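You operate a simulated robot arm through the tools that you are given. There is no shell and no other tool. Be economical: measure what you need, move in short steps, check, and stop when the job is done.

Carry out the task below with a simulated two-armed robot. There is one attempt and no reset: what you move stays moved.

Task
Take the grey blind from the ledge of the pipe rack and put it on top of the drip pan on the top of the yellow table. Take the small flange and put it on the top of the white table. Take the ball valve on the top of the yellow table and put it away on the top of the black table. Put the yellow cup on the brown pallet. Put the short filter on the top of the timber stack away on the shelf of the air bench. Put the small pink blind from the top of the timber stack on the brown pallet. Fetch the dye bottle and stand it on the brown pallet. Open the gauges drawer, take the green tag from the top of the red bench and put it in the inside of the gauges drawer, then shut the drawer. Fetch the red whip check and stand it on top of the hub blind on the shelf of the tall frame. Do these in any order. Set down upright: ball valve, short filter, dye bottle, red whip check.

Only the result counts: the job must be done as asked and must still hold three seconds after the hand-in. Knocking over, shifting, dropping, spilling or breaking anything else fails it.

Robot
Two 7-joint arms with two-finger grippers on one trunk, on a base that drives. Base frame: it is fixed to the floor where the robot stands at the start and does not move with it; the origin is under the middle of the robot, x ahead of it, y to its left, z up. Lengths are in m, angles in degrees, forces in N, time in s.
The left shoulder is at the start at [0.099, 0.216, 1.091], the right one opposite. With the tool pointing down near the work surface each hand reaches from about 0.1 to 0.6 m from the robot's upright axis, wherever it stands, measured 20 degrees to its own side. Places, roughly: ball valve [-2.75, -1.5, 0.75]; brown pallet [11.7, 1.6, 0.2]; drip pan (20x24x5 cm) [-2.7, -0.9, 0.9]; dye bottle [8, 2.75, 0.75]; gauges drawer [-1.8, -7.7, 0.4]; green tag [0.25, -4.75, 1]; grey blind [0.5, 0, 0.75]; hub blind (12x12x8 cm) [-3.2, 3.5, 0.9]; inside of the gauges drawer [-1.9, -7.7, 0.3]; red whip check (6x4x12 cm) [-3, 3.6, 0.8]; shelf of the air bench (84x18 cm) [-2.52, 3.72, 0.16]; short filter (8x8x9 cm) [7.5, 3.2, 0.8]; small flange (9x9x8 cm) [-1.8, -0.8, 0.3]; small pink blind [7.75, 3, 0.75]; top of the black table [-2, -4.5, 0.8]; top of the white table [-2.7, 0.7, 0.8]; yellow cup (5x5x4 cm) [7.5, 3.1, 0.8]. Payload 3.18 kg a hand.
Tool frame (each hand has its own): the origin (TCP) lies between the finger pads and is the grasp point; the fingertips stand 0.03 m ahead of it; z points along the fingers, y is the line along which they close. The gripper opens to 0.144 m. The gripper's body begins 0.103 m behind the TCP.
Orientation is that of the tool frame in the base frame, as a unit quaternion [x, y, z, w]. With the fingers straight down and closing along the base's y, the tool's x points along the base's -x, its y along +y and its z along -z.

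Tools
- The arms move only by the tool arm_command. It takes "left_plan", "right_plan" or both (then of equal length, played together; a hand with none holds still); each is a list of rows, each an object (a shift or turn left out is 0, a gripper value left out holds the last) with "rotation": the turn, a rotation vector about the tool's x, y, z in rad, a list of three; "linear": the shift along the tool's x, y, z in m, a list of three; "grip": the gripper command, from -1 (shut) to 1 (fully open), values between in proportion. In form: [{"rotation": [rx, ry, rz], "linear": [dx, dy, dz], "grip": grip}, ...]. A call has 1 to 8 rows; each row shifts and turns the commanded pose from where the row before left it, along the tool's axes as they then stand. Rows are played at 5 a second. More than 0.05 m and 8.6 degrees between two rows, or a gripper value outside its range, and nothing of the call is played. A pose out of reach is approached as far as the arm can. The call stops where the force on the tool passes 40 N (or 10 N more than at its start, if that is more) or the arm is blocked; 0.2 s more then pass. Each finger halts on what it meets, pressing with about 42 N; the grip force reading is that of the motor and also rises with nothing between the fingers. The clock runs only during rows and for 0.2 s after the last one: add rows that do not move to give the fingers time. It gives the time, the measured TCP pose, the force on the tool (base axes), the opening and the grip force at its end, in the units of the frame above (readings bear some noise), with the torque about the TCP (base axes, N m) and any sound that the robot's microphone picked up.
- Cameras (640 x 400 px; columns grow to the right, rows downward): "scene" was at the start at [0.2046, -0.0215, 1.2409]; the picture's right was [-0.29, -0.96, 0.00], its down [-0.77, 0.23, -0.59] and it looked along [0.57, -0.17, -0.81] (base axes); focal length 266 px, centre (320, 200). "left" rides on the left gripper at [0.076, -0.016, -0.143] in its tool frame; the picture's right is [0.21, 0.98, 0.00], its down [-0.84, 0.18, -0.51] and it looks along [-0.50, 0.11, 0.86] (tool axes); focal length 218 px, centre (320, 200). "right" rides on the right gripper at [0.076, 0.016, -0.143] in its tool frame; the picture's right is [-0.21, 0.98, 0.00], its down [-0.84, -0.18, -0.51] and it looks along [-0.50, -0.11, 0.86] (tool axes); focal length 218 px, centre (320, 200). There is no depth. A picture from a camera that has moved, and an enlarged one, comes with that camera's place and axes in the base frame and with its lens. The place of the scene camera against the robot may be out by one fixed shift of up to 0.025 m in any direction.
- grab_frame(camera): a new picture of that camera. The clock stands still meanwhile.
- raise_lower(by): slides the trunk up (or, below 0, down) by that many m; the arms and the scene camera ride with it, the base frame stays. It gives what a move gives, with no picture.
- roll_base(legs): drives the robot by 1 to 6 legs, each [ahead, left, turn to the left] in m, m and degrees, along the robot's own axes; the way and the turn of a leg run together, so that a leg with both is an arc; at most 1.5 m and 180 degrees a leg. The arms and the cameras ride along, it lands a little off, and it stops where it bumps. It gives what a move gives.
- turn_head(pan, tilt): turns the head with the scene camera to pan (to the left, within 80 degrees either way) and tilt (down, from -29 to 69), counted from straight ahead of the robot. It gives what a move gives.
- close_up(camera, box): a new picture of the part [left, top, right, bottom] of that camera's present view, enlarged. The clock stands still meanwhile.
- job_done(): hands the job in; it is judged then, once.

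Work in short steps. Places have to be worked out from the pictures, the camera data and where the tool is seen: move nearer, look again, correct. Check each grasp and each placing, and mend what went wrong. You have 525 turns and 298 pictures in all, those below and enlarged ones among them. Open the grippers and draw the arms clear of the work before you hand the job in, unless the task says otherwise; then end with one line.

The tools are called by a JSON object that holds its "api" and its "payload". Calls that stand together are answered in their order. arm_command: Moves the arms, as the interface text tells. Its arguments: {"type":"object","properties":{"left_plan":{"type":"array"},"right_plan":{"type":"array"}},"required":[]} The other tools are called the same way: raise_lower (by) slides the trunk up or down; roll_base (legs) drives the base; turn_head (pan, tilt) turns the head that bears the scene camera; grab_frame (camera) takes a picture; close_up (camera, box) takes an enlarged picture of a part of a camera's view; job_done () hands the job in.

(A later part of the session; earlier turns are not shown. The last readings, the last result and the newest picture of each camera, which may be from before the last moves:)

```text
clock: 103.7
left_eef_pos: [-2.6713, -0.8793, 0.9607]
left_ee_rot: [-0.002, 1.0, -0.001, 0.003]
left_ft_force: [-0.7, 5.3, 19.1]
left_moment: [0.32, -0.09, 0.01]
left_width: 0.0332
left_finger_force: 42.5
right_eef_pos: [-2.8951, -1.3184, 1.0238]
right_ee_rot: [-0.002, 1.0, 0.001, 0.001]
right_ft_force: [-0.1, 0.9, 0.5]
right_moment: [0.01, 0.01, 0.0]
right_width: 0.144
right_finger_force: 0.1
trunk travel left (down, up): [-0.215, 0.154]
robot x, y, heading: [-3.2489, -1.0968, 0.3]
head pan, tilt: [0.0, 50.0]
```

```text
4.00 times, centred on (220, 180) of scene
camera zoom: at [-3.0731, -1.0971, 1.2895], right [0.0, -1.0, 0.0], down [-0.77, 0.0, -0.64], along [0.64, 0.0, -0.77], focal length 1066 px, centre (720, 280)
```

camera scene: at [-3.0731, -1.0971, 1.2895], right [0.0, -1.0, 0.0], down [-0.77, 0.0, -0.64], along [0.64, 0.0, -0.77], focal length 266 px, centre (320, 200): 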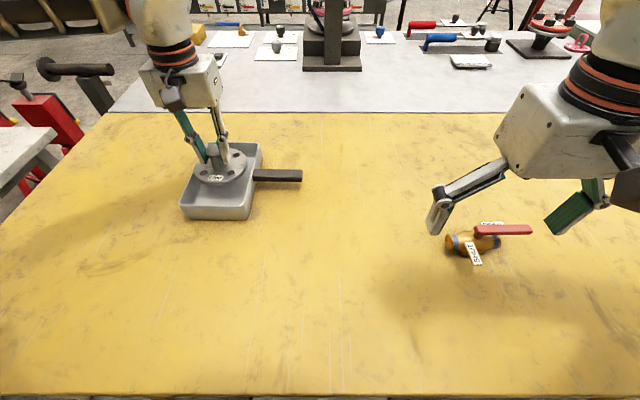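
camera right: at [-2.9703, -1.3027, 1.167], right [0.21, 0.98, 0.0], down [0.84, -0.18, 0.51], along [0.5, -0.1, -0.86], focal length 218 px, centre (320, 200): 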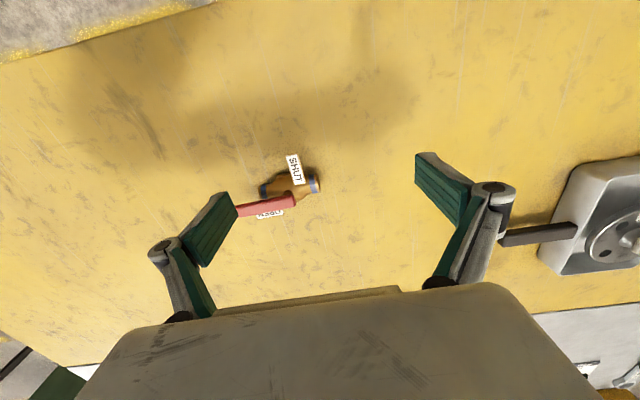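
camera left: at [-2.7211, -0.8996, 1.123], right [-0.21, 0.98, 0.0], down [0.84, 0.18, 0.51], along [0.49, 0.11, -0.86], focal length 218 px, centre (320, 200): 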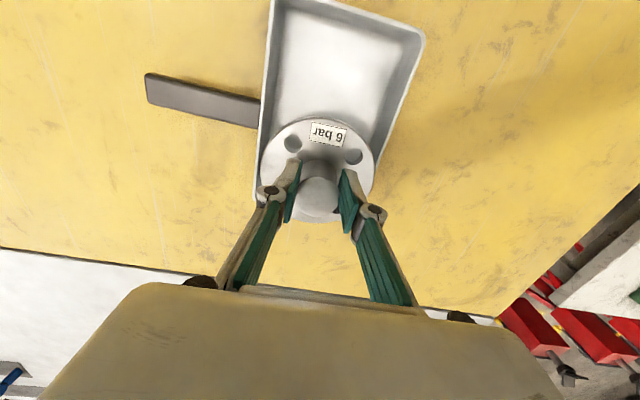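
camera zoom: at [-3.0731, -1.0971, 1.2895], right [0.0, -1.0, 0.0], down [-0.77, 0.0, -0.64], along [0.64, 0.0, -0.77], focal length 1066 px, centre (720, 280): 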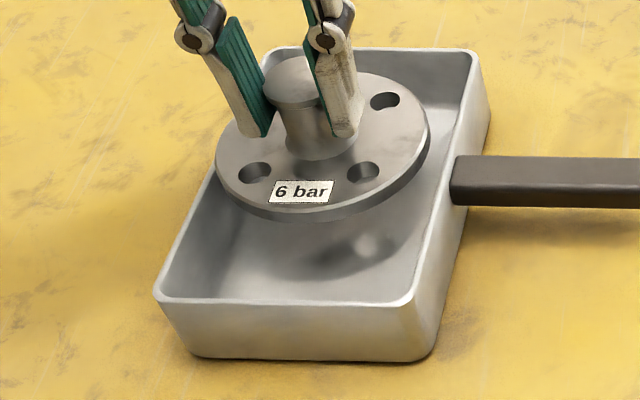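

The knob is taller than I took it: the disc's underside is about 9 cm below the TCP, so it is resting right at the rim (z about 0.871). I'll ease it a few millimetres towards -y under light pressure and see whether it drops in.

{"api": "arm_command", "payload": {"left_plan": [{"linear": [0, 0, -0.005]}, {"linear": [0, -0.002, 0]}, {"linear": [0, -0.002, 0.002]}, {}]}}

{"api": "close_up", "payload": {"camera": "scene", "box": [170, 130, 270, 230]}}

```text
clock: 104.7
left_eef_pos: [-2.6733, -0.8843, 0.9604]
left_ee_rot: [-0.004, 1.0, 0.0, 0.001]
left_ft_force: [1.7, 10.1, 21.9]
left_moment: [0.34, 0.25, 0.06]
left_width: 0.0336
left_finger_force: 42.0
right_eef_pos: [-2.8943, -1.3183, 1.0226]
right_ee_rot: [-0.002, 1.0, 0.0, 0.001]
right_ft_force: [-0.6, -1.1, -0.5]
right_moment: [0.02, -0.03, 0.03]
right_width: 0.1439
right_finger_force: 0.1
trunk travel left (down, up): [-0.215, 0.154]
robot x, y, heading: [-3.2501, -1.0967, 0.0]
head pan, tilt: [0.0, 50.0]
```

```text
4.00 times, centred on (220, 180) of scene
camera zoom: at [-3.0727, -1.0967, 1.289], right [0.0, -1.0, 0.0], down [-0.77, 0.0, -0.64], along [0.64, 0.0, -0.77], focal length 1066 px, centre (720, 280)
```

zoom: 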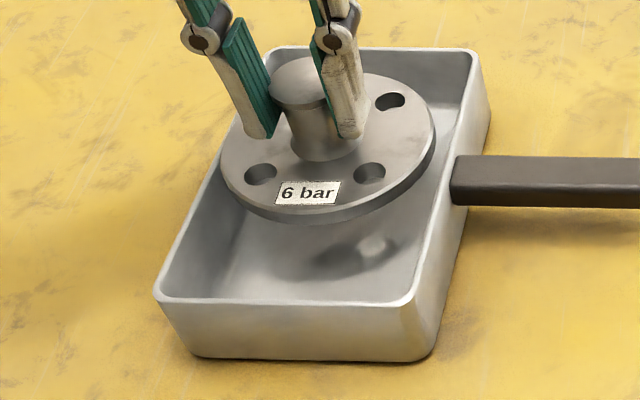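

Contact height is the same everywhere (0.9605), so the pan behaves as a solid support at rim level. I'll centre the blind on it, ease the pressure and release.

{"api": "arm_command", "payload": {"left_plan": [{"linear": [0, 0, -0.012]}, {"linear": [-0.001, 0.002, 0]}, {"linear": [0, 0, 0.005]}, {"linear": [0, 0, 0.003]}, {}]}}

```text
clock: 105.9
left_eef_pos: [-2.6729, -0.8818, 0.9613]
left_ee_rot: [-0.002, 1.0, 0.0, -0.002]
left_ft_force: [0.8, -0.4, -7.7]
left_moment: [-0.03, 0.09, 0.02]
left_width: 0.0331
left_finger_force: 41.8
right_eef_pos: [-2.8923, -1.3194, 1.0215]
right_ee_rot: [-0.001, 1.0, 0.0, -0.001]
right_ft_force: [-0.9, -0.9, 0.3]
right_moment: [0.01, -0.01, 0.03]
right_width: 0.144
right_finger_force: 0.0
trunk travel left (down, up): [-0.215, 0.154]
robot x, y, heading: [-3.2524, -1.0964, 0.1]
head pan, tilt: [0.0, 50.0]
```

{"api": "arm_command", "payload": {"left_plan": [{"linear": [0, 0, 0.002]}, {"linear": [0, 0, 0.001]}, {}]}}

```text
clock: 106.7
left_eef_pos: [-2.671, -0.8819, 0.9597]
left_ee_rot: [-0.003, 1.0, -0.001, 0.0]
left_ft_force: [-1.0, 0.7, 0.8]
left_moment: [-0.03, -0.26, 0.02]
left_width: 0.0335
left_finger_force: 41.7
right_eef_pos: [-2.8944, -1.3189, 1.023]
right_ee_rot: [-0.002, 1.0, 0.0, 0.0]
right_ft_force: [0.9, -0.3, 0.2]
right_moment: [-0.01, -0.01, 0.01]
right_width: 0.1444
right_finger_force: 0.0
trunk travel left (down, up): [-0.215, 0.154]
robot x, y, heading: [-3.2514, -1.0975, -0.2]
head pan, tilt: [0.0, 50.0]
```

The pan now carries the weight (force near 0). I'll release and look.

{"api": "arm_command", "payload": {"left_plan": [{"grip": -0.3}, {}, {}]}}

{"api": "close_up", "payload": {"camera": "scene", "box": [170, 130, 270, 230]}}

```text
clock: 107.5
left_eef_pos: [-2.6719, -0.8819, 0.9589]
left_ee_rot: [-0.002, 1.0, 0.0, 0.0]
left_ft_force: [0.6, -0.5, 0.5]
left_moment: [0.01, 0.05, 0.0]
left_width: 0.0503
left_finger_force: 0.1
right_eef_pos: [-2.8933, -1.3188, 1.0224]
right_ee_rot: [-0.002, 1.0, 0.0, 0.0]
right_ft_force: [1.4, -0.7, -0.7]
right_moment: [0.01, 0.0, 0.0]
right_width: 0.144
right_finger_force: 0.0
trunk travel left (down, up): [-0.215, 0.154]
robot x, y, heading: [-3.2473, -1.1008, 0.2]
head pan, tilt: [0.0, 50.0]
```

```text
4.00 times, centred on (220, 180) of scene
camera zoom: at [-3.0712, -1.0972, 1.2886], right [0.0, -1.0, 0.0], down [-0.77, 0.0, -0.64], along [0.64, 0.0, -0.77], focal length 1066 px, centre (720, 280)
```

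zoom: 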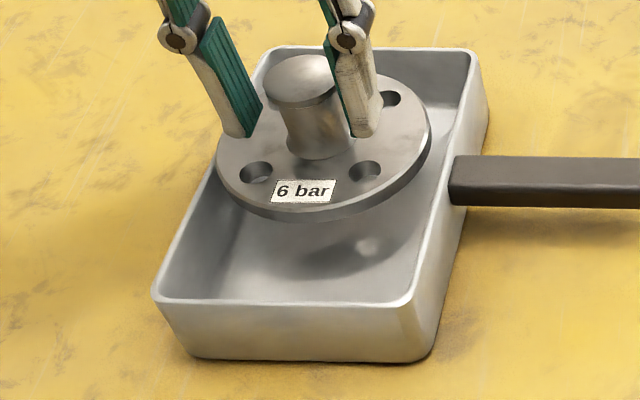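

It rests level. I'll raise the left hand clear and retract it.

{"api": "arm_command", "payload": {"left_plan": [{"grip": 0.0}, {"linear": [0, 0, -0.04]}, {"linear": [0, 0, -0.05]}, {"linear": [0, 0, -0.05]}, {"linear": [0.05, 0, 0]}, {"linear": [0.05, 0, 0]}, {"linear": [0.05, 0, 0]}, {"linear": [0.05, 0, 0]}]}}

{"api": "grab_frame", "payload": {"camera": "scene"}}

{"api": "close_up", "payload": {"camera": "right", "box": [220, 120, 380, 240]}}

```text
clock: 109.3
left_eef_pos: [-2.8719, -0.8838, 1.1009]
left_ee_rot: [-0.002, 1.0, -0.001, 0.001]
left_ft_force: [0.0, -0.1, 0.5]
left_moment: [-0.01, 0.0, 0.0]
left_width: 0.0721
left_finger_force: 0.0
right_eef_pos: [-2.8939, -1.3189, 1.0228]
right_ee_rot: [-0.002, 1.0, 0.0, 0.0]
right_ft_force: [0.8, 0.0, -0.8]
right_moment: [-0.01, -0.03, 0.01]
right_width: 0.1438
right_finger_force: 0.0
trunk travel left (down, up): [-0.215, 0.154]
robot x, y, heading: [-3.2467, -1.0958, -0.0]
head pan, tilt: [0.0, 50.0]
```

```text
261 pictures are left
camera scene: at [-3.072, -1.097, 1.2888], right [0.0, -1.0, 0.0], down [-0.77, 0.0, -0.64], along [0.64, 0.0, -0.77], focal length 266 px, centre (320, 200)
```

scene: 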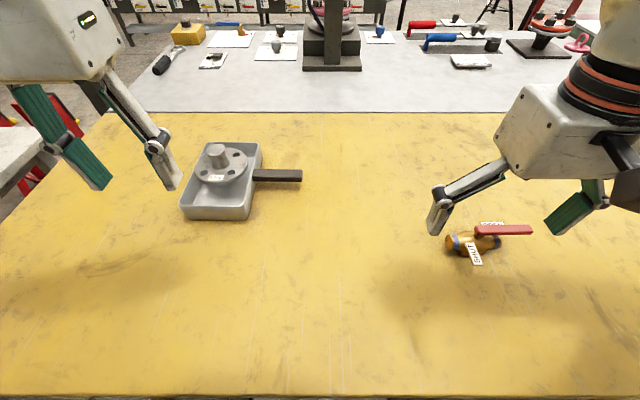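

```text
3.33 times, centred on (300, 180) of right
camera zoom: at [-2.9694, -1.3027, 1.166], right [0.21, 0.98, 0.0], down [0.84, -0.18, 0.51], along [0.5, -0.1, -0.86], focal length 728 px, centre (387, 267)
```

zoom: 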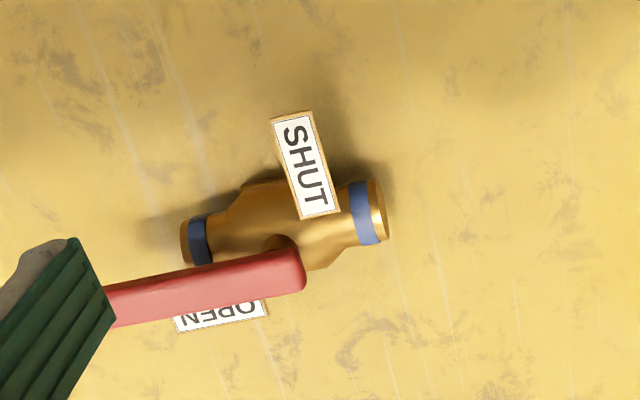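

The blind sits well on the pan. Next the ball valve, near (-2.812, -1.388) on the table (top about 0.82); I'll enlarge it from the head camera to see how its tags and lever lie.

{"api": "close_up", "payload": {"camera": "scene", "box": [420, 200, 560, 290]}}

```text
4.44 times, centred on (490, 245) of scene
camera zoom: at [-3.072, -1.097, 1.2888], right [0.0, -1.0, 0.0], down [-0.77, 0.0, -0.64], along [0.64, 0.0, -0.77], focal length 1184 px, centre (-436, 0)
```

zoom: 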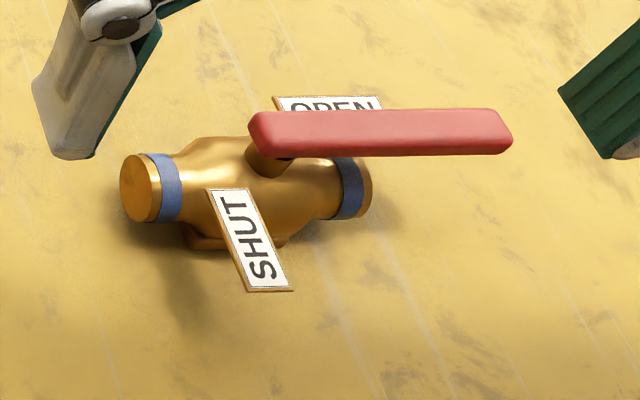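

The lever and tags leave the +y end of the body free, so I'll grasp there (y about -1.346) with the fingers closing along x. First I rotate the right hand 90° in place.

{"api": "arm_command", "payload": {"right_plan": [{"rotation": [0, 0, 0.15], "grip": 0.2}, {"rotation": [0, 0, 0.15]}, {"rotation": [0, 0, 0.15]}, {"rotation": [0, 0, 0.15]}, {"rotation": [0, 0, 0.15]}, {"rotation": [0, 0, 0.15]}, {"rotation": [0, 0, 0.15]}, {"rotation": [0, 0, 0.15]}]}}

{"api": "arm_command", "payload": {"right_plan": [{"rotation": [0, 0, 0.15]}, {"rotation": [0, 0, 0.15]}, {"rotation": [0, 0, 0.071]}, {}]}}

```text
clock: 111.1
left_eef_pos: [-2.8711, -0.8848, 1.1004]
left_ee_rot: [-0.002, 1.0, 0.0, -0.001]
left_ft_force: [0.5, 0.0, 0.6]
left_moment: [0.01, -0.02, 0.01]
left_width: 0.0718
left_finger_force: 0.0
right_eef_pos: [-2.8927, -1.3182, 1.022]
right_ee_rot: [0.564, 0.826, 0.0, 0.0]
right_ft_force: [0.7, 1.0, 0.7]
right_moment: [-0.01, -0.01, 0.0]
right_width: 0.0866
right_finger_force: 0.1
trunk travel left (down, up): [-0.215, 0.154]
robot x, y, heading: [-3.2477, -1.0929, -0.1]
head pan, tilt: [0.0, 50.0]
```

```text
clock: 112.1
left_eef_pos: [-2.8701, -0.884, 1.0988]
left_ee_rot: [-0.002, 1.0, 0.0, -0.001]
left_ft_force: [-0.7, 0.0, -0.6]
left_moment: [0.04, -0.02, 0.0]
left_width: 0.0719
left_finger_force: 0.0
right_eef_pos: [-2.8933, -1.3192, 1.0224]
right_ee_rot: [0.707, 0.708, -0.001, 0.0]
right_ft_force: [-0.2, 0.8, -0.5]
right_moment: [0.0, 0.02, -0.02]
right_width: 0.0862
right_finger_force: 0.0
trunk travel left (down, up): [-0.215, 0.154]
robot x, y, heading: [-3.2489, -1.0984, 0.0]
head pan, tilt: [0.0, 50.0]
```

Rotated. Now over the grasp point with a stop at z 0.92 for a check.

{"api": "arm_command", "payload": {"right_plan": [{"linear": [-0.0135, 0.04, 0]}, {"linear": [-0.0135, 0.04, 0]}, {"linear": [0, 0, 0.05]}, {"linear": [0, 0, 0.05]}, {}]}}

{"api": "grab_frame", "payload": {"camera": "right"}}

{"api": "close_up", "payload": {"camera": "scene", "box": [420, 180, 560, 290]}}

```text
clock: 113.3
left_eef_pos: [-2.8707, -0.8839, 1.1006]
left_ee_rot: [-0.002, 1.0, 0.0, -0.001]
left_ft_force: [-0.1, -0.5, -0.4]
left_moment: [0.0, -0.04, 0.0]
left_width: 0.072
left_finger_force: 0.0
right_eef_pos: [-2.8136, -1.346, 0.9213]
right_ee_rot: [0.706, 0.708, 0.0, 0.0]
right_ft_force: [-0.7, 0.4, -1.2]
right_moment: [-0.03, -0.01, 0.01]
right_width: 0.0863
right_finger_force: 0.0
trunk travel left (down, up): [-0.215, 0.154]
robot x, y, heading: [-3.2481, -1.1015, 0.1]
head pan, tilt: [0.0, 50.0]
```

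```text
258 pictures are left
camera right: at [-2.7966, -1.2693, 1.0649], right [0.98, -0.2, 0.0], down [-0.18, -0.84, 0.51], along [-0.1, -0.5, -0.86], focal length 218 px, centre (320, 200)
```

right: 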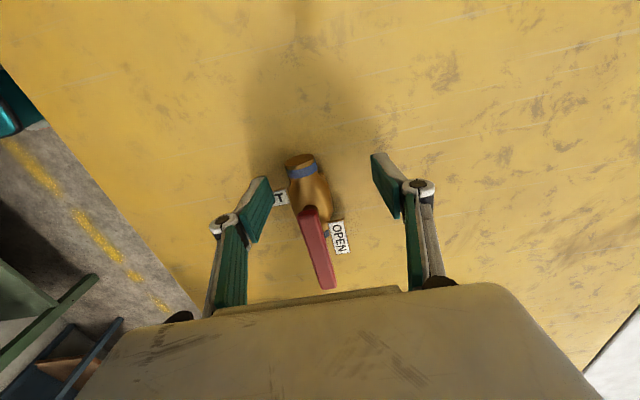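

```text
3.64 times, centred on (490, 235) of scene
camera zoom: at [-3.0716, -1.097, 1.2887], right [0.0, -1.0, 0.0], down [-0.77, 0.0, -0.64], along [0.64, 0.0, -0.77], focal length 969 px, centre (-298, 73)
```

zoom: 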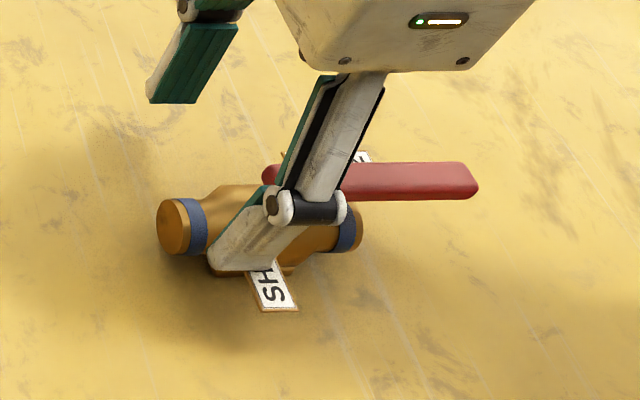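

Triangulating the two hand views puts the ring at (-2.827, -1.347) with its axis near z 0.87, so the table top is near 0.845. I'll correct by -13 mm in x and lower to z 0.885.

{"api": "arm_command", "payload": {"right_plan": [{"linear": [-0.001, -0.0135, 0]}, {"linear": [0, 0, 0.02]}, {"linear": [0, 0, 0.016]}, {}]}}

{"api": "grab_frame", "payload": {"camera": "right"}}

{"api": "close_up", "payload": {"camera": "scene", "box": [420, 180, 560, 290]}}

```text
clock: 114.3
left_eef_pos: [-2.8713, -0.884, 1.0995]
left_ee_rot: [-0.002, 1.0, 0.0, 0.0]
left_ft_force: [-0.9, 0.0, 0.8]
left_moment: [0.01, 0.04, -0.02]
left_width: 0.072
left_finger_force: 0.0
right_eef_pos: [-2.8257, -1.3468, 0.8864]
right_ee_rot: [0.706, 0.708, -0.001, 0.0]
right_ft_force: [-0.3, -0.7, -0.8]
right_moment: [0.0, 0.02, 0.02]
right_width: 0.0862
right_finger_force: 0.0
trunk travel left (down, up): [-0.215, 0.154]
robot x, y, heading: [-3.2485, -1.0954, 0.3]
head pan, tilt: [0.0, 50.0]
```

```text
256 pictures are left
camera right: at [-2.8087, -1.27, 1.0296], right [0.98, -0.21, 0.0], down [-0.18, -0.84, 0.51], along [-0.1, -0.5, -0.86], focal length 218 px, centre (320, 200)
```

right: 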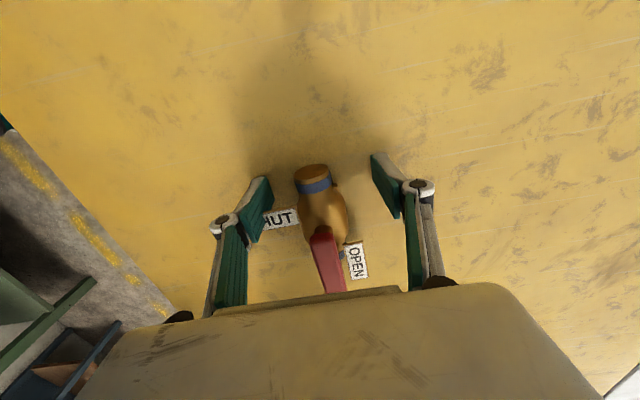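

```text
3.64 times, centred on (490, 235) of scene
camera zoom: at [-3.0712, -1.0971, 1.2886], right [0.0, -1.0, 0.0], down [-0.77, 0.0, -0.64], along [0.64, 0.0, -0.77], focal length 969 px, centre (-298, 73)
```

zoom: 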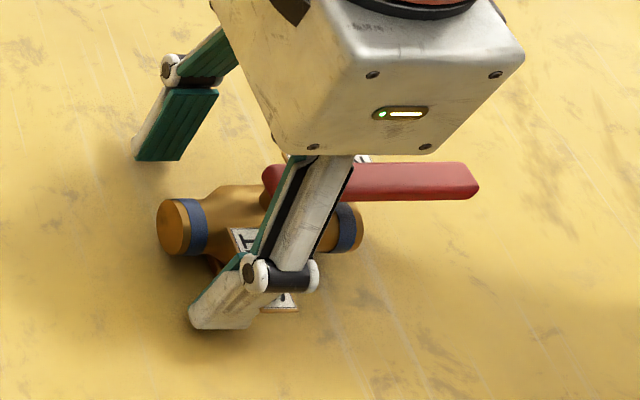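

The ring sits at the TCP pixel and the finger clears the tag by about 1.5 cm. I'll lower 8 mm and grip.

{"api": "arm_command", "payload": {"right_plan": [{"linear": [0, 0, 0.004]}, {"linear": [0, 0, 0.004]}, {"grip": -1}, {}, {}, {}]}}

{"api": "grab_frame", "payload": {"camera": "right"}}

```text
clock: 115.7
left_eef_pos: [-2.8727, -0.8848, 1.0997]
left_ee_rot: [-0.001, 1.0, 0.001, -0.001]
left_ft_force: [0.0, -0.5, 0.6]
left_moment: [0.03, 0.0, -0.03]
left_width: 0.0719
left_finger_force: 0.1
right_eef_pos: [-2.827, -1.3467, 0.8795]
right_ee_rot: [0.706, 0.708, 0.001, 0.002]
right_ft_force: [-1.3, -0.8, 10.6]
right_moment: [0.1, 0.2, 0.06]
right_width: 0.0261
right_finger_force: 42.1
trunk travel left (down, up): [-0.215, 0.154]
robot x, y, heading: [-3.2476, -1.0971, 0.4]
head pan, tilt: [0.0, 50.0]
```

```text
254 pictures are left
camera right: at [-2.8092, -1.2702, 1.0225], right [0.98, -0.21, 0.0], down [-0.18, -0.84, 0.51], along [-0.1, -0.5, -0.86], focal length 218 px, centre (320, 200)
```

right: 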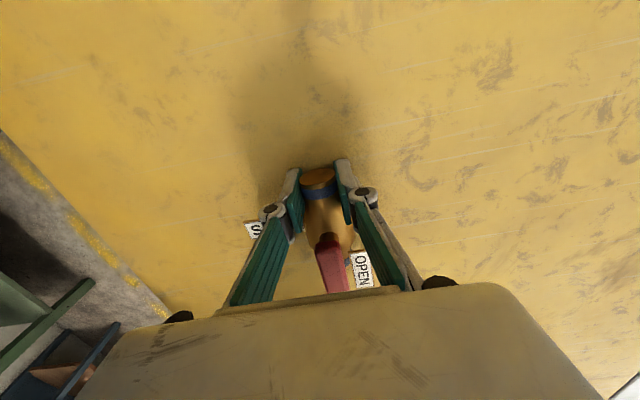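

Gripped at 26 mm width. Lifting gently.

{"api": "arm_command", "payload": {"right_plan": [{"linear": [0, 0, -0.02]}, {"linear": [0, 0, -0.04]}, {"linear": [0, 0, -0.04]}, {"linear": [0, 0, -0.04]}, {}]}}

{"api": "grab_frame", "payload": {"camera": "right"}}

{"api": "grab_frame", "payload": {"camera": "scene"}}

```text
clock: 116.9
left_eef_pos: [-2.8712, -0.8837, 1.0992]
left_ee_rot: [-0.001, 1.0, 0.0, -0.001]
left_ft_force: [0.3, 0.2, 0.1]
left_moment: [0.02, 0.0, 0.0]
left_width: 0.072
left_finger_force: 0.0
right_eef_pos: [-2.8259, -1.3463, 1.0177]
right_ee_rot: [0.706, 0.709, -0.001, 0.0]
right_ft_force: [-0.5, 1.3, -3.7]
right_moment: [0.16, 0.05, 0.0]
right_width: 0.0263
right_finger_force: 41.4
trunk travel left (down, up): [-0.215, 0.154]
robot x, y, heading: [-3.2472, -1.0967, -0.1]
head pan, tilt: [0.0, 50.0]
```

```text
253 pictures are left
camera right: at [-2.8092, -1.2703, 1.1616], right [0.98, -0.2, 0.0], down [-0.18, -0.84, 0.51], along [-0.11, -0.5, -0.86], focal length 218 px, centre (320, 200)
```

right: 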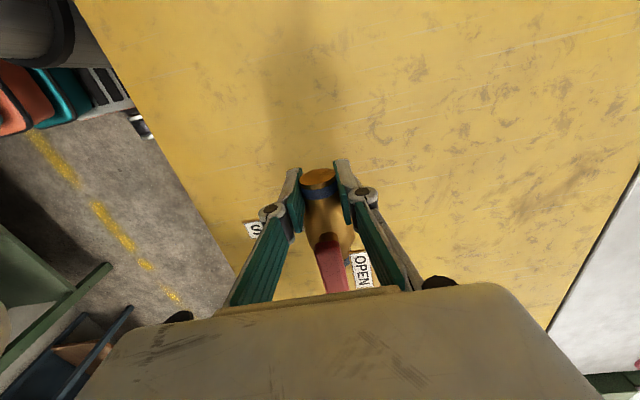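

```text
252 pictures are left
camera scene: at [-3.0705, -1.0976, 1.2884], right [0.0, -1.0, 0.0], down [-0.77, 0.0, -0.64], along [0.64, 0.0, -0.77], focal length 266 px, centre (320, 200)
```

scene: 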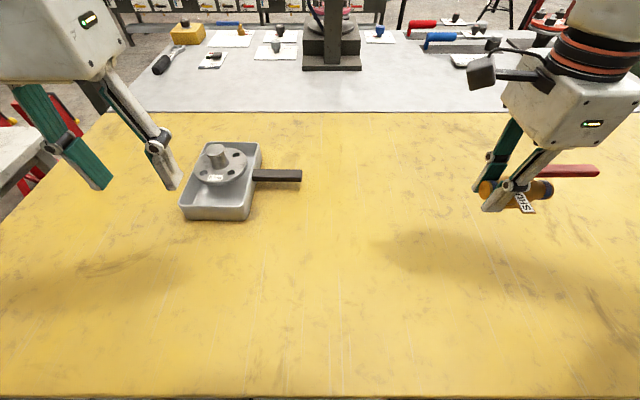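

The valve is held level (about 0.37 kg). I'll raise the trunk, back out, and drive round to the passage by the black table.

{"api": "raise_lower", "payload": {"by": 0.15}}

{"api": "roll_base", "payload": {"legs": [[-0.75, 0, 0], [0, -1.03, 0], [0, -1.03, 0], [1.0, 0, 0], [0.9, 0, 0], [0, 0, -60]]}}

{"api": "grab_frame", "payload": {"camera": "scene"}}

```text
clock: 118.7
left_eef_pos: [-2.8709, -0.8838, 1.2492]
left_ee_rot: [-0.002, 1.0, 0.0, 0.0]
left_ft_force: [-0.3, 0.5, -0.5]
left_moment: [-0.03, 0.02, -0.02]
left_width: 0.0718
left_finger_force: 0.0
right_eef_pos: [-2.8261, -1.3464, 1.167]
right_ee_rot: [0.706, 0.708, -0.001, -0.001]
right_ft_force: [0.2, -1.0, -4.1]
right_moment: [0.18, 0.01, 0.0]
right_width: 0.0264
right_finger_force: 42.0
trunk travel left (down, up): [-0.365, 0.004]
robot x, y, heading: [-3.2486, -1.0965, 0.3]
head pan, tilt: [0.0, 50.0]
```

```text
clock: 152.4
left_eef_pos: [-1.7646, -3.4038, 1.2504]
left_ee_rot: [0.51, 0.86, 0.0, -0.002]
left_ft_force: [0.2, -1.2, -0.4]
left_moment: [-0.02, -0.02, -0.02]
left_width: 0.0722
left_finger_force: 0.1
right_eef_pos: [-2.1498, -3.6636, 1.1679]
right_ee_rot: [0.969, 0.247, 0.0, -0.001]
right_ft_force: [-0.1, -0.4, -5.1]
right_moment: [0.08, -0.14, -0.01]
right_width: 0.0264
right_finger_force: 42.3
trunk travel left (down, up): [-0.365, 0.004]
robot x, y, heading: [-2.1296, -3.1733, -61.3]
head pan, tilt: [0.0, 50.0]
```

```text
251 pictures are left
camera scene: at [-2.059, -3.2776, 1.4409], right [-0.88, -0.48, 0.0], down [-0.37, 0.67, -0.64], along [0.31, -0.56, -0.77], focal length 266 px, centre (320, 200)
```

scene: 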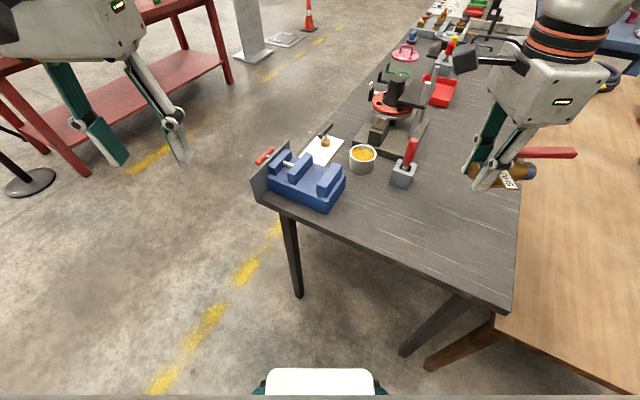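

There's a free spot on the near end of the black table around (-2.17, -3.85). I'll square up facing -y at about (-2.0, -3.28).

{"api": "roll_base", "payload": {"legs": [[0, 0, -28.7], [0.09, 0.11, 0]]}}

{"api": "grab_frame", "payload": {"camera": "scene"}}

```text
clock: 155.4
left_eef_pos: [-1.81, -3.64, 1.25]
left_ee_rot: [0.706, 0.708, 0.001, 0.0]
left_ft_force: [0.5, -0.4, 0.5]
left_moment: [0.0, 0.04, 0.02]
left_width: 0.072
left_finger_force: 0.0
right_eef_pos: [-2.273, -3.6846, 1.1677]
right_ee_rot: [1.0, 0.001, 0.0, -0.001]
right_ft_force: [0.0, -0.2, -4.8]
right_moment: [-0.01, -0.15, 0.0]
right_width: 0.0261
right_finger_force: 41.7
trunk travel left (down, up): [-0.365, 0.004]
robot x, y, heading: [-2.024, -3.2624, -89.9]
head pan, tilt: [0.0, 50.0]
```

```text
250 pictures are left
camera scene: at [-2.0062, -3.3811, 1.4409], right [-1.0, 0.0, 0.0], down [0.0, 0.77, -0.64], along [0.0, -0.64, -0.77], focal length 266 px, centre (320, 200)
```

scene: 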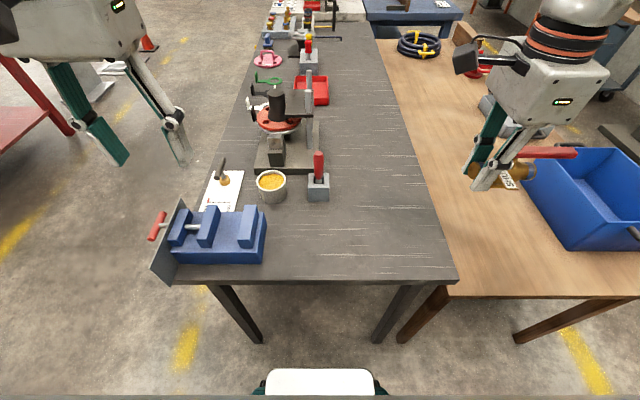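

Clear spot confirmed. I'll move the right hand to put the valve over (-2.17, -3.85), then lower the trunk.

{"api": "arm_command", "payload": {"right_plan": [{"linear": [0.0286, 0.033, 0]}, {"linear": [0.0286, 0.033, 0]}, {"linear": [0.0286, 0.033, 0]}, {"linear": [0.0286, 0.033, 0]}, {"linear": [0.0286, 0.033, 0]}]}}

{"api": "raise_lower", "payload": {"by": -0.2}}

{"api": "grab_frame", "payload": {"camera": "scene"}}

{"api": "grab_frame", "payload": {"camera": "right"}}

```text
clock: 156.6
left_eef_pos: [-1.8078, -3.6408, 1.2486]
left_ee_rot: [0.707, 0.707, 0.0, -0.002]
left_ft_force: [1.8, 0.3, 0.4]
left_moment: [0.0, 0.03, 0.01]
left_width: 0.0717
left_finger_force: 0.0
right_eef_pos: [-2.1275, -3.8474, 1.1694]
right_ee_rot: [1.0, 0.001, -0.001, -0.002]
right_ft_force: [0.9, -0.2, -4.5]
right_moment: [0.0, -0.13, 0.0]
right_width: 0.0262
right_finger_force: 41.7
trunk travel left (down, up): [-0.365, 0.004]
robot x, y, heading: [-2.0214, -3.2617, -90.2]
head pan, tilt: [0.0, 50.0]
```

```text
clock: 158.8
left_eef_pos: [-1.8096, -3.6383, 1.0528]
left_ee_rot: [0.706, 0.708, 0.0, 0.0]
left_ft_force: [-0.4, 0.1, -0.1]
left_moment: [0.0, 0.02, 0.01]
left_width: 0.072
left_finger_force: 0.0
right_eef_pos: [-2.1296, -3.8488, 0.9685]
right_ee_rot: [1.0, 0.0, 0.0, 0.001]
right_ft_force: [0.8, 0.0, -3.8]
right_moment: [-0.01, -0.2, -0.01]
right_width: 0.0261
right_finger_force: 42.3
trunk travel left (down, up): [-0.165, 0.204]
robot x, y, heading: [-2.0232, -3.2654, -89.9]
head pan, tilt: [0.0, 50.0]
```

```text
249 pictures are left
camera scene: at [-2.0063, -3.467, 1.2351], right [-1.0, 0.0, 0.0], down [0.0, 0.77, -0.64], along [0.0, -0.64, -0.77], focal length 266 px, centre (320, 200)
```

scene: 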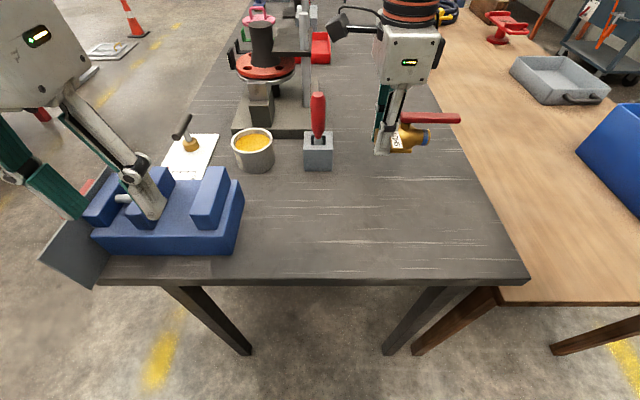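

```text
248 pictures are left
camera right: at [-2.0527, -3.8643, 1.1131], right [-0.21, -0.98, 0.0], down [-0.84, 0.18, 0.51], along [-0.5, 0.1, -0.86], focal length 218 px, centre (320, 200)
```

right: 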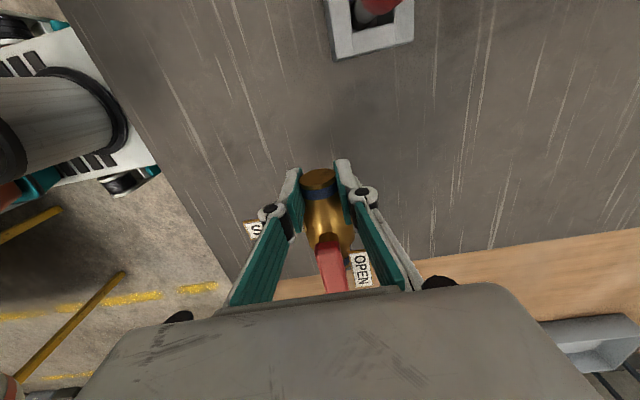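

The valve hangs above a clear area. I'll lower to z 0.87, then slowly until it touches.

{"api": "arm_command", "payload": {"right_plan": [{"linear": [0, 0, 0.04]}, {"linear": [0, 0, 0.04]}, {"linear": [0, 0, 0.015]}, {"linear": [0, 0, 0.006]}, {"linear": [0, 0, 0.006]}, {"linear": [0, 0, 0.006]}]}}

{"api": "close_up", "payload": {"camera": "scene", "box": [300, 80, 500, 205]}}

```text
clock: 159.8
left_eef_pos: [-1.8105, -3.6374, 1.0508]
left_ee_rot: [0.707, 0.707, 0.0, 0.001]
left_ft_force: [-0.4, -0.5, -1.1]
left_moment: [0.05, -0.01, 0.02]
left_width: 0.0719
left_finger_force: 0.0
right_eef_pos: [-2.1297, -3.8508, 0.8796]
right_ee_rot: [1.0, -0.002, 0.004, 0.008]
right_ft_force: [-5.3, 6.9, 29.5]
right_moment: [0.82, 0.88, -0.07]
right_width: 0.0262
right_finger_force: 42.4
trunk travel left (down, up): [-0.165, 0.204]
robot x, y, heading: [-2.0182, -3.2597, -90.0]
head pan, tilt: [0.0, 50.0]
stopped in row 5 (right hand): the force on the tool passed its limit at 47 N (the readings are from after the stop); the commanded pose is now the measured one
```

```text
3.20 times, centred on (400, 142) of scene
camera zoom: at [-2.0069, -3.4652, 1.2357], right [-1.0, 0.0, 0.0], down [0.0, 0.77, -0.64], along [0.0, -0.64, -0.77], focal length 853 px, centre (64, 384)
```

zoom: 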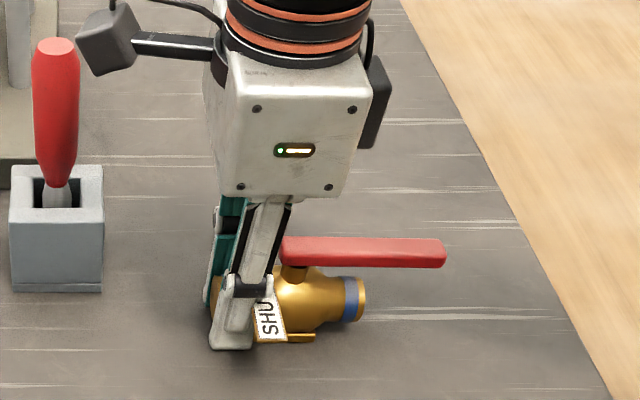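

It touched down with a firm push. I'll ease up 3 mm to take the pressure off.

{"api": "arm_command", "payload": {"right_plan": [{"linear": [0, 0, -0.003]}, {}]}}

```text
clock: 160.4
left_eef_pos: [-1.81, -3.6375, 1.0518]
left_ee_rot: [0.707, 0.707, 0.0, 0.001]
left_ft_force: [0.3, -0.4, -0.6]
left_moment: [-0.01, -0.01, -0.01]
left_width: 0.0722
left_finger_force: 0.1
right_eef_pos: [-2.1273, -3.8505, 0.8792]
right_ee_rot: [1.0, -0.001, 0.004, 0.006]
right_ft_force: [-3.1, 5.1, 31.1]
right_moment: [0.57, 0.48, -0.16]
right_width: 0.0263
right_finger_force: 41.6
trunk travel left (down, up): [-0.165, 0.204]
robot x, y, heading: [-2.0227, -3.2666, -89.9]
head pan, tilt: [0.0, 50.0]
```

{"api": "arm_command", "payload": {"right_plan": [{"linear": [0, 0, -0.003]}, {}, {}]}}

```text
clock: 161.2
left_eef_pos: [-1.8098, -3.6395, 1.0502]
left_ee_rot: [0.707, 0.707, 0.0, 0.0]
left_ft_force: [0.7, 1.0, 0.8]
left_moment: [0.01, -0.01, 0.02]
left_width: 0.0718
left_finger_force: 0.1
right_eef_pos: [-2.1285, -3.8506, 0.8784]
right_ee_rot: [1.0, 0.0, 0.003, 0.007]
right_ft_force: [0.0, -0.3, 18.2]
right_moment: [0.36, 0.08, -0.02]
right_width: 0.0262
right_finger_force: 42.1
trunk travel left (down, up): [-0.165, 0.204]
robot x, y, heading: [-2.0238, -3.2632, -90.2]
head pan, tilt: [0.0, 50.0]
```

{"api": "arm_command", "payload": {"right_plan": [{"linear": [0, 0, -0.004]}, {}, {}]}}

```text
clock: 162.0
left_eef_pos: [-1.8105, -3.6392, 1.0496]
left_ee_rot: [0.707, 0.708, 0.001, 0.0]
left_ft_force: [-0.4, 0.5, -0.3]
left_moment: [0.02, -0.02, -0.02]
left_width: 0.0722
left_finger_force: 0.0
right_eef_pos: [-2.1292, -3.8493, 0.8834]
right_ee_rot: [1.0, 0.0, 0.002, 0.005]
right_ft_force: [0.2, 0.9, -4.4]
right_moment: [-0.01, -0.17, -0.05]
right_width: 0.0263
right_finger_force: 42.6
trunk travel left (down, up): [-0.165, 0.204]
robot x, y, heading: [-2.0175, -3.2626, -90.0]
head pan, tilt: [0.0, 50.0]
```

{"api": "arm_command", "payload": {"right_plan": [{"linear": [0, 0, 0.003]}, {}]}}

```text
clock: 162.6
left_eef_pos: [-1.8096, -3.6396, 1.0499]
left_ee_rot: [0.707, 0.707, 0.001, 0.0]
left_ft_force: [-0.6, 0.0, 0.2]
left_moment: [0.0, 0.02, 0.0]
left_width: 0.0722
left_finger_force: 0.1
right_eef_pos: [-2.1283, -3.8513, 0.8801]
right_ee_rot: [1.0, 0.0, 0.002, 0.005]
right_ft_force: [0.0, 0.7, -3.8]
right_moment: [0.04, -0.17, 0.04]
right_width: 0.0264
right_finger_force: 41.9
trunk travel left (down, up): [-0.165, 0.204]
robot x, y, heading: [-2.0247, -3.2626, -90.1]
head pan, tilt: [0.0, 50.0]
```

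Just above the surface; 2 mm more, then open.

{"api": "arm_command", "payload": {"right_plan": [{"linear": [0, 0, 0.002]}, {}, {"grip": -0.4}, {}, {"grip": 0.0}, {}]}}

{"api": "close_up", "payload": {"camera": "scene", "box": [300, 80, 500, 205]}}

```text
clock: 164.0
left_eef_pos: [-1.8095, -3.6403, 1.0501]
left_ee_rot: [0.707, 0.707, 0.001, -0.001]
left_ft_force: [-1.1, -0.2, -0.2]
left_moment: [0.0, -0.04, -0.02]
left_width: 0.0721
left_finger_force: 0.1
right_eef_pos: [-2.1282, -3.8507, 0.8772]
right_ee_rot: [1.0, -0.001, 0.002, 0.005]
right_ft_force: [0.1, -0.2, 4.4]
right_moment: [0.16, 0.12, 0.05]
right_width: 0.0727
right_finger_force: 0.0
trunk travel left (down, up): [-0.165, 0.204]
robot x, y, heading: [-2.0227, -3.2646, -90.1]
head pan, tilt: [0.0, 50.0]
```

```text
3.20 times, centred on (400, 142) of scene
camera zoom: at [-2.0066, -3.4676, 1.2348], right [-1.0, 0.0, 0.0], down [0.0, 0.77, -0.64], along [0.0, -0.64, -0.77], focal length 853 px, centre (64, 384)
```

zoom: 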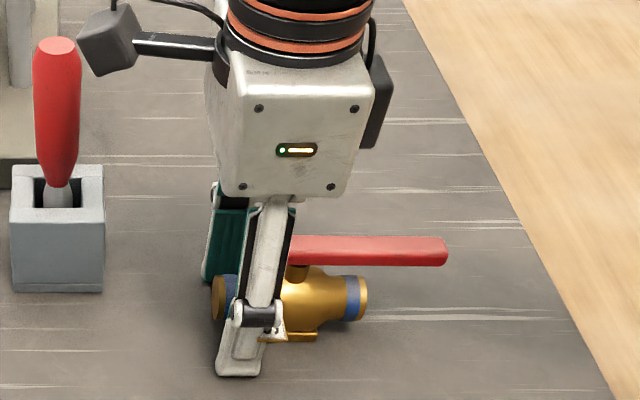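

Released and standing. I'll lift the right hand straight up and verify.

{"api": "arm_command", "payload": {"right_plan": [{"linear": [0, 0, -0.03]}, {"linear": [0, 0, -0.05]}, {"linear": [0, 0, -0.05]}, {"linear": [-0.03, -0.04, 0]}, {"linear": [-0.03, -0.04, 0]}, {"linear": [-0.03, -0.04, 0]}]}}

{"api": "raise_lower", "payload": {"by": 0.2}}

{"api": "close_up", "payload": {"camera": "scene", "box": [300, 120, 500, 245]}}

```text
clock: 165.4
left_eef_pos: [-1.8102, -3.6384, 1.0519]
left_ee_rot: [0.708, 0.707, 0.0, 0.0]
left_ft_force: [-0.2, 0.1, 0.7]
left_moment: [0.02, -0.06, 0.0]
left_width: 0.072
left_finger_force: 0.0
right_eef_pos: [-2.2239, -3.7294, 1.0077]
right_ee_rot: [1.0, -0.001, 0.003, 0.007]
right_ft_force: [0.0, 0.4, -0.7]
right_moment: [-0.01, -0.03, -0.01]
right_width: 0.0718
right_finger_force: 0.1
trunk travel left (down, up): [-0.165, 0.204]
robot x, y, heading: [-2.0236, -3.2643, -90.3]
head pan, tilt: [0.0, 50.0]
```

```text
clock: 167.6
left_eef_pos: [-1.8107, -3.6408, 1.2498]
left_ee_rot: [0.706, 0.708, 0.0, -0.001]
left_ft_force: [0.1, -0.3, 0.1]
left_moment: [-0.01, -0.02, 0.0]
left_width: 0.0719
left_finger_force: 0.1
right_eef_pos: [-2.2186, -3.7302, 1.2065]
right_ee_rot: [1.0, -0.001, 0.002, 0.004]
right_ft_force: [-0.2, -0.1, 0.6]
right_moment: [-0.04, 0.03, 0.03]
right_width: 0.072
right_finger_force: 0.1
trunk travel left (down, up): [-0.365, 0.004]
robot x, y, heading: [-2.0223, -3.2634, -89.9]
head pan, tilt: [0.0, 50.0]
```

```text
3.20 times, centred on (400, 182) of scene
camera zoom: at [-2.0065, -3.3806, 1.4409], right [-1.0, 0.0, 0.0], down [0.0, 0.77, -0.64], along [0.0, -0.64, -0.77], focal length 853 px, centre (64, 256)
```

zoom: 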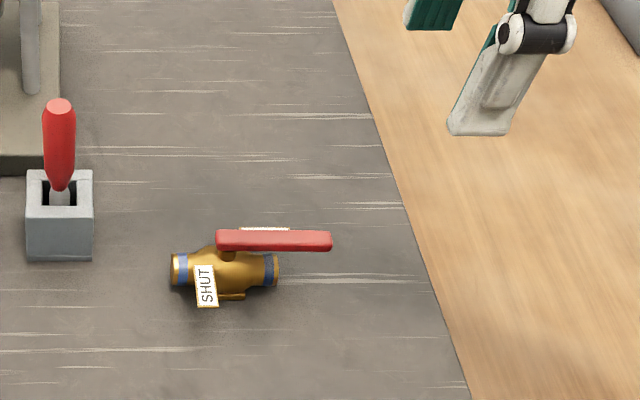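

Valve is upright on the black table. I'll turn the right hand back to normal and drive to the red bench for the green tag.

{"api": "arm_command", "payload": {"right_plan": [{"rotation": [0, 0, -0.15]}, {"rotation": [0, 0, -0.15]}, {"rotation": [0, 0, -0.15]}, {"rotation": [0, 0, -0.15]}, {"rotation": [0, 0, -0.15]}, {"rotation": [0, 0, -0.15]}, {"rotation": [0, 0, -0.15]}, {"rotation": [0, 0, -0.15]}]}}

{"api": "arm_command", "payload": {"right_plan": [{"rotation": [0, 0, -0.15]}, {"rotation": [0, 0, -0.15]}, {"rotation": [0, 0, -0.071]}]}}

{"api": "roll_base", "payload": {"legs": [[0, 1.0, 0], [1.42, 0, 0], [0, 0, 90]]}}

{"api": "turn_head", "payload": {"pan": 0, "tilt": 25}}

{"api": "grab_frame", "payload": {"camera": "scene"}}

```text
clock: 169.4
left_eef_pos: [-1.8093, -3.6401, 1.2497]
left_ee_rot: [0.706, 0.708, 0.001, 0.0]
left_ft_force: [0.2, -0.4, 0.2]
left_moment: [0.0, -0.01, 0.02]
left_width: 0.072
left_finger_force: 0.0
right_eef_pos: [-2.2197, -3.7303, 1.2071]
right_ee_rot: [0.825, 0.566, 0.0, 0.006]
right_ft_force: [0.5, -0.4, 0.3]
right_moment: [-0.02, 0.04, 0.0]
right_width: 0.072
right_finger_force: 0.0
trunk travel left (down, up): [-0.365, 0.004]
robot x, y, heading: [-2.0222, -3.261, -90.1]
head pan, tilt: [0.0, 50.0]
```

```text
clock: 170.2
left_eef_pos: [-1.81, -3.6401, 1.2501]
left_ee_rot: [0.706, 0.708, 0.0, -0.001]
left_ft_force: [0.1, -1.0, 0.0]
left_moment: [0.0, -0.02, -0.02]
left_width: 0.0721
left_finger_force: 0.0
right_eef_pos: [-2.2183, -3.7301, 1.2074]
right_ee_rot: [0.707, 0.708, -0.002, 0.006]
right_ft_force: [-0.1, 0.1, 0.4]
right_moment: [-0.01, -0.02, -0.04]
right_width: 0.072
right_finger_force: 0.0
trunk travel left (down, up): [-0.365, 0.004]
robot x, y, heading: [-2.0262, -3.2626, -89.6]
head pan, tilt: [0.0, 50.0]
```

```text
clock: 189.9
left_eef_pos: [-0.63, -4.4669, 1.2505]
left_ee_rot: [-0.012, 1.0, 0.001, 0.0]
left_ft_force: [-0.1, -0.8, -0.3]
left_moment: [-0.03, 0.01, 0.0]
left_width: 0.0719
left_finger_force: 0.0
right_eef_pos: [-0.5299, -4.8732, 1.2071]
right_ee_rot: [-0.012, 1.0, 0.003, 0.005]
right_ft_force: [0.0, 0.4, 0.2]
right_moment: [0.0, -0.02, 0.0]
right_width: 0.0721
right_finger_force: 0.1
trunk travel left (down, up): [-0.365, 0.004]
robot x, y, heading: [-1.0023, -4.6893, 1.2]
head pan, tilt: [0.0, 50.0]
```

```text
clock: 190.8
left_eef_pos: [-0.6285, -4.4664, 1.2501]
left_ee_rot: [-0.013, 1.0, 0.0, -0.001]
left_ft_force: [-0.3, 0.2, 0.3]
left_moment: [-0.02, 0.02, 0.03]
left_width: 0.0719
left_finger_force: 0.1
right_eef_pos: [-0.5294, -4.8727, 1.2074]
right_ee_rot: [-0.012, 1.0, 0.003, 0.005]
right_ft_force: [-0.3, 0.7, 0.5]
right_moment: [0.01, -0.03, -0.01]
right_width: 0.0721
right_finger_force: 0.1
trunk travel left (down, up): [-0.365, 0.004]
robot x, y, heading: [-1.0015, -4.6873, 1.1]
head pan, tilt: [0.0, 25.0]
```

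```text
244 pictures are left
camera scene: at [-0.8521, -4.6856, 1.4784], right [0.02, -1.0, 0.0], down [-0.42, -0.01, -0.91], along [0.91, 0.02, -0.42], focal length 266 px, centre (320, 200)
```

scene: 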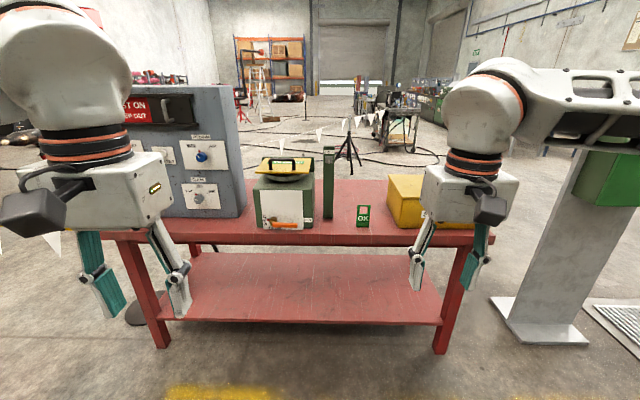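

The green "OK" tag stands near the front edge of the red bench. Zooming in.

{"api": "close_up", "payload": {"camera": "scene", "box": [240, 130, 480, 270]}}

```text
2.67 times, centred on (360, 200) of scene
camera zoom: at [-0.8521, -4.6856, 1.4784], right [0.02, -1.0, 0.0], down [-0.42, -0.01, -0.91], along [0.91, 0.02, -0.42], focal length 710 px, centre (213, 200)
```

zoom: 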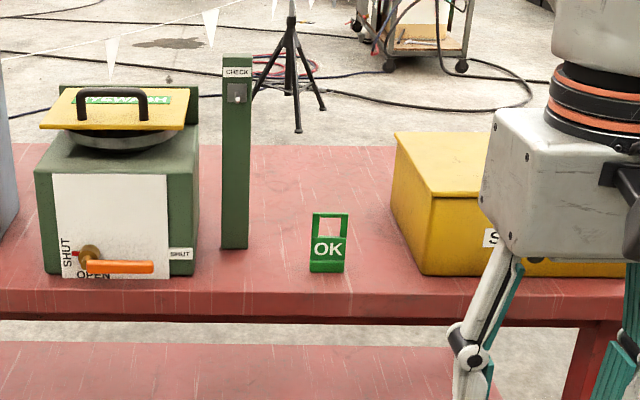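

The tag stands at about (0.22, -4.86), about 11 cm tall on a top near 0.85. I'll drive up so it's in the right hand's reach.

{"api": "roll_base", "payload": {"legs": [[0.68, 0, -1.1]]}}

{"api": "turn_head", "payload": {"pan": -15, "tilt": 50}}

{"api": "grab_frame", "payload": {"camera": "scene"}}

{"api": "grab_frame", "payload": {"camera": "right"}}

```text
clock: 194.6
left_eef_pos: [0.0639, -4.4674, 1.249]
left_ee_rot: [-0.001, 1.0, 0.0, -0.001]
left_ft_force: [-0.8, -0.2, -1.2]
left_moment: [0.0, 0.03, -0.04]
left_width: 0.0723
left_finger_force: 0.0
right_eef_pos: [0.1535, -4.8751, 1.2071]
right_ee_rot: [0.001, 1.0, 0.003, 0.005]
right_ft_force: [0.6, 0.4, -0.4]
right_moment: [0.01, 0.0, 0.03]
right_width: 0.0717
right_finger_force: 0.0
trunk travel left (down, up): [-0.365, 0.004]
robot x, y, heading: [-0.3134, -4.6804, -0.1]
head pan, tilt: [0.0, 25.0]
```

```text
clock: 195.5
left_eef_pos: [0.0632, -4.4659, 1.2504]
left_ee_rot: [0.0, 1.0, 0.0, -0.001]
left_ft_force: [0.6, 0.4, 1.0]
left_moment: [0.0, 0.02, 0.0]
left_width: 0.072
left_finger_force: 0.0
right_eef_pos: [0.1539, -4.8752, 1.208]
right_ee_rot: [0.0, 1.0, 0.003, 0.006]
right_ft_force: [-0.6, 0.0, 0.3]
right_moment: [0.0, 0.01, 0.0]
right_width: 0.0717
right_finger_force: 0.0
trunk travel left (down, up): [-0.365, 0.004]
robot x, y, heading: [-0.3111, -4.6778, 0.1]
head pan, tilt: [-15.0, 50.0]
```

```text
242 pictures are left
camera scene: at [-0.1821, -4.7002, 1.441], right [-0.26, -0.97, 0.0], down [-0.74, 0.2, -0.64], along [0.62, -0.17, -0.77], focal length 266 px, centre (320, 200)
```

scene: 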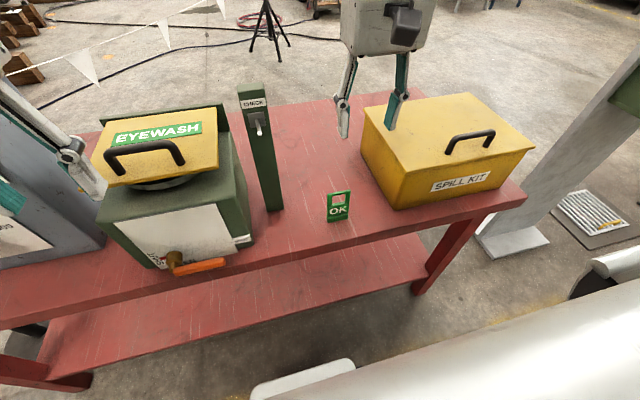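

```text
241 pictures are left
camera right: at [0.0766, -4.8603, 1.3495], right [0.21, 0.98, 0.01], down [0.84, -0.18, 0.52], along [0.51, -0.1, -0.86], focal length 218 px, centre (320, 200)
```

right: 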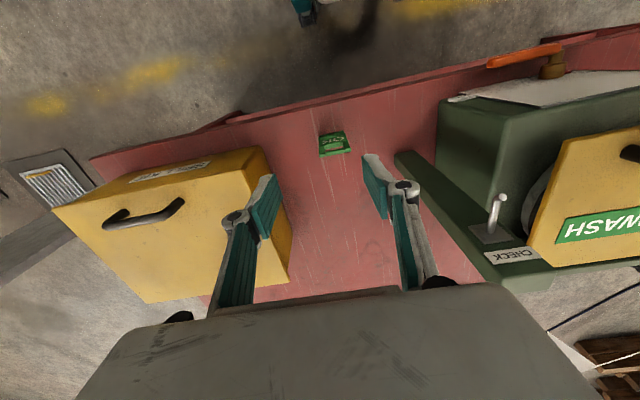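

Both views agree on the tag at (0.217, -4.858). I'll bring the right hand above it, down to z 1.03, and check.

{"api": "arm_command", "payload": {"right_plan": [{"linear": [-0.031, 0.009, 0], "grip": 0.1}, {"linear": [-0.031, 0.008, 0]}, {"linear": [0, 0, 0.045]}, {"linear": [0, 0, 0.045]}, {"linear": [0, 0, 0.045]}, {"linear": [0, 0, 0.045]}, {}]}}

{"api": "grab_frame", "payload": {"camera": "right"}}

{"api": "close_up", "payload": {"camera": "scene", "box": [270, 100, 430, 240]}}

```text
clock: 197.1
left_eef_pos: [0.0625, -4.4661, 1.2492]
left_ee_rot: [-0.001, 1.0, 0.0, -0.001]
left_ft_force: [-0.9, 0.1, -0.6]
left_moment: [0.01, 0.01, -0.01]
left_width: 0.0718
left_finger_force: 0.1
right_eef_pos: [0.2167, -4.8558, 1.0287]
right_ee_rot: [-0.001, 1.0, 0.003, 0.006]
right_ft_force: [-0.4, 0.1, 0.2]
right_moment: [-0.02, -0.01, -0.01]
right_width: 0.079
right_finger_force: 0.0
trunk travel left (down, up): [-0.365, 0.004]
robot x, y, heading: [-0.3121, -4.6796, 0.3]
head pan, tilt: [-15.0, 50.0]
```

```text
240 pictures are left
camera right: at [0.1392, -4.8415, 1.1712], right [0.21, 0.98, 0.01], down [0.84, -0.18, 0.52], along [0.51, -0.1, -0.86], focal length 218 px, centre (320, 200)
```

right: 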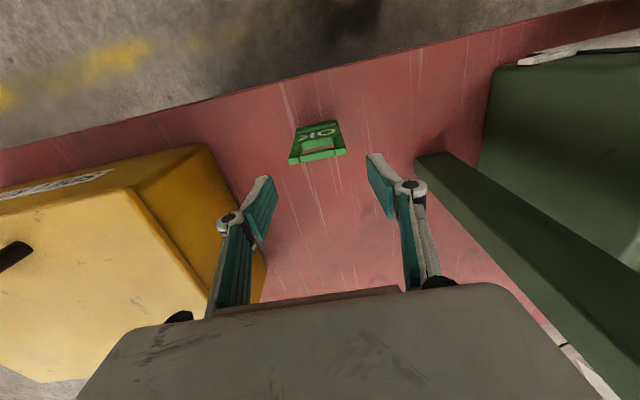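

```text
2.86 times, centred on (350, 170) of scene
camera zoom: at [-0.1827, -4.7002, 1.4411], right [-0.26, -0.97, 0.0], down [-0.74, 0.2, -0.64], along [0.62, -0.17, -0.77], focal length 761 px, centre (234, 286)
```

zoom: 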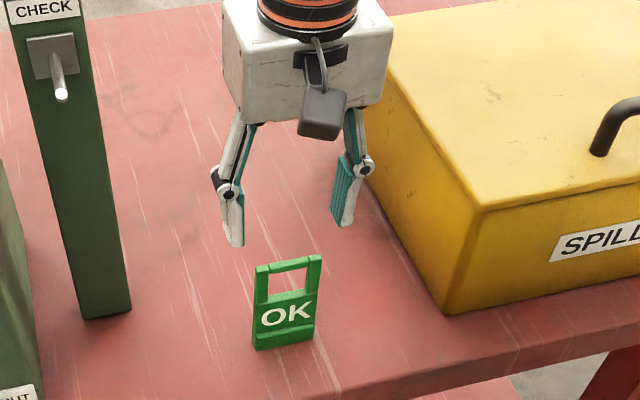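

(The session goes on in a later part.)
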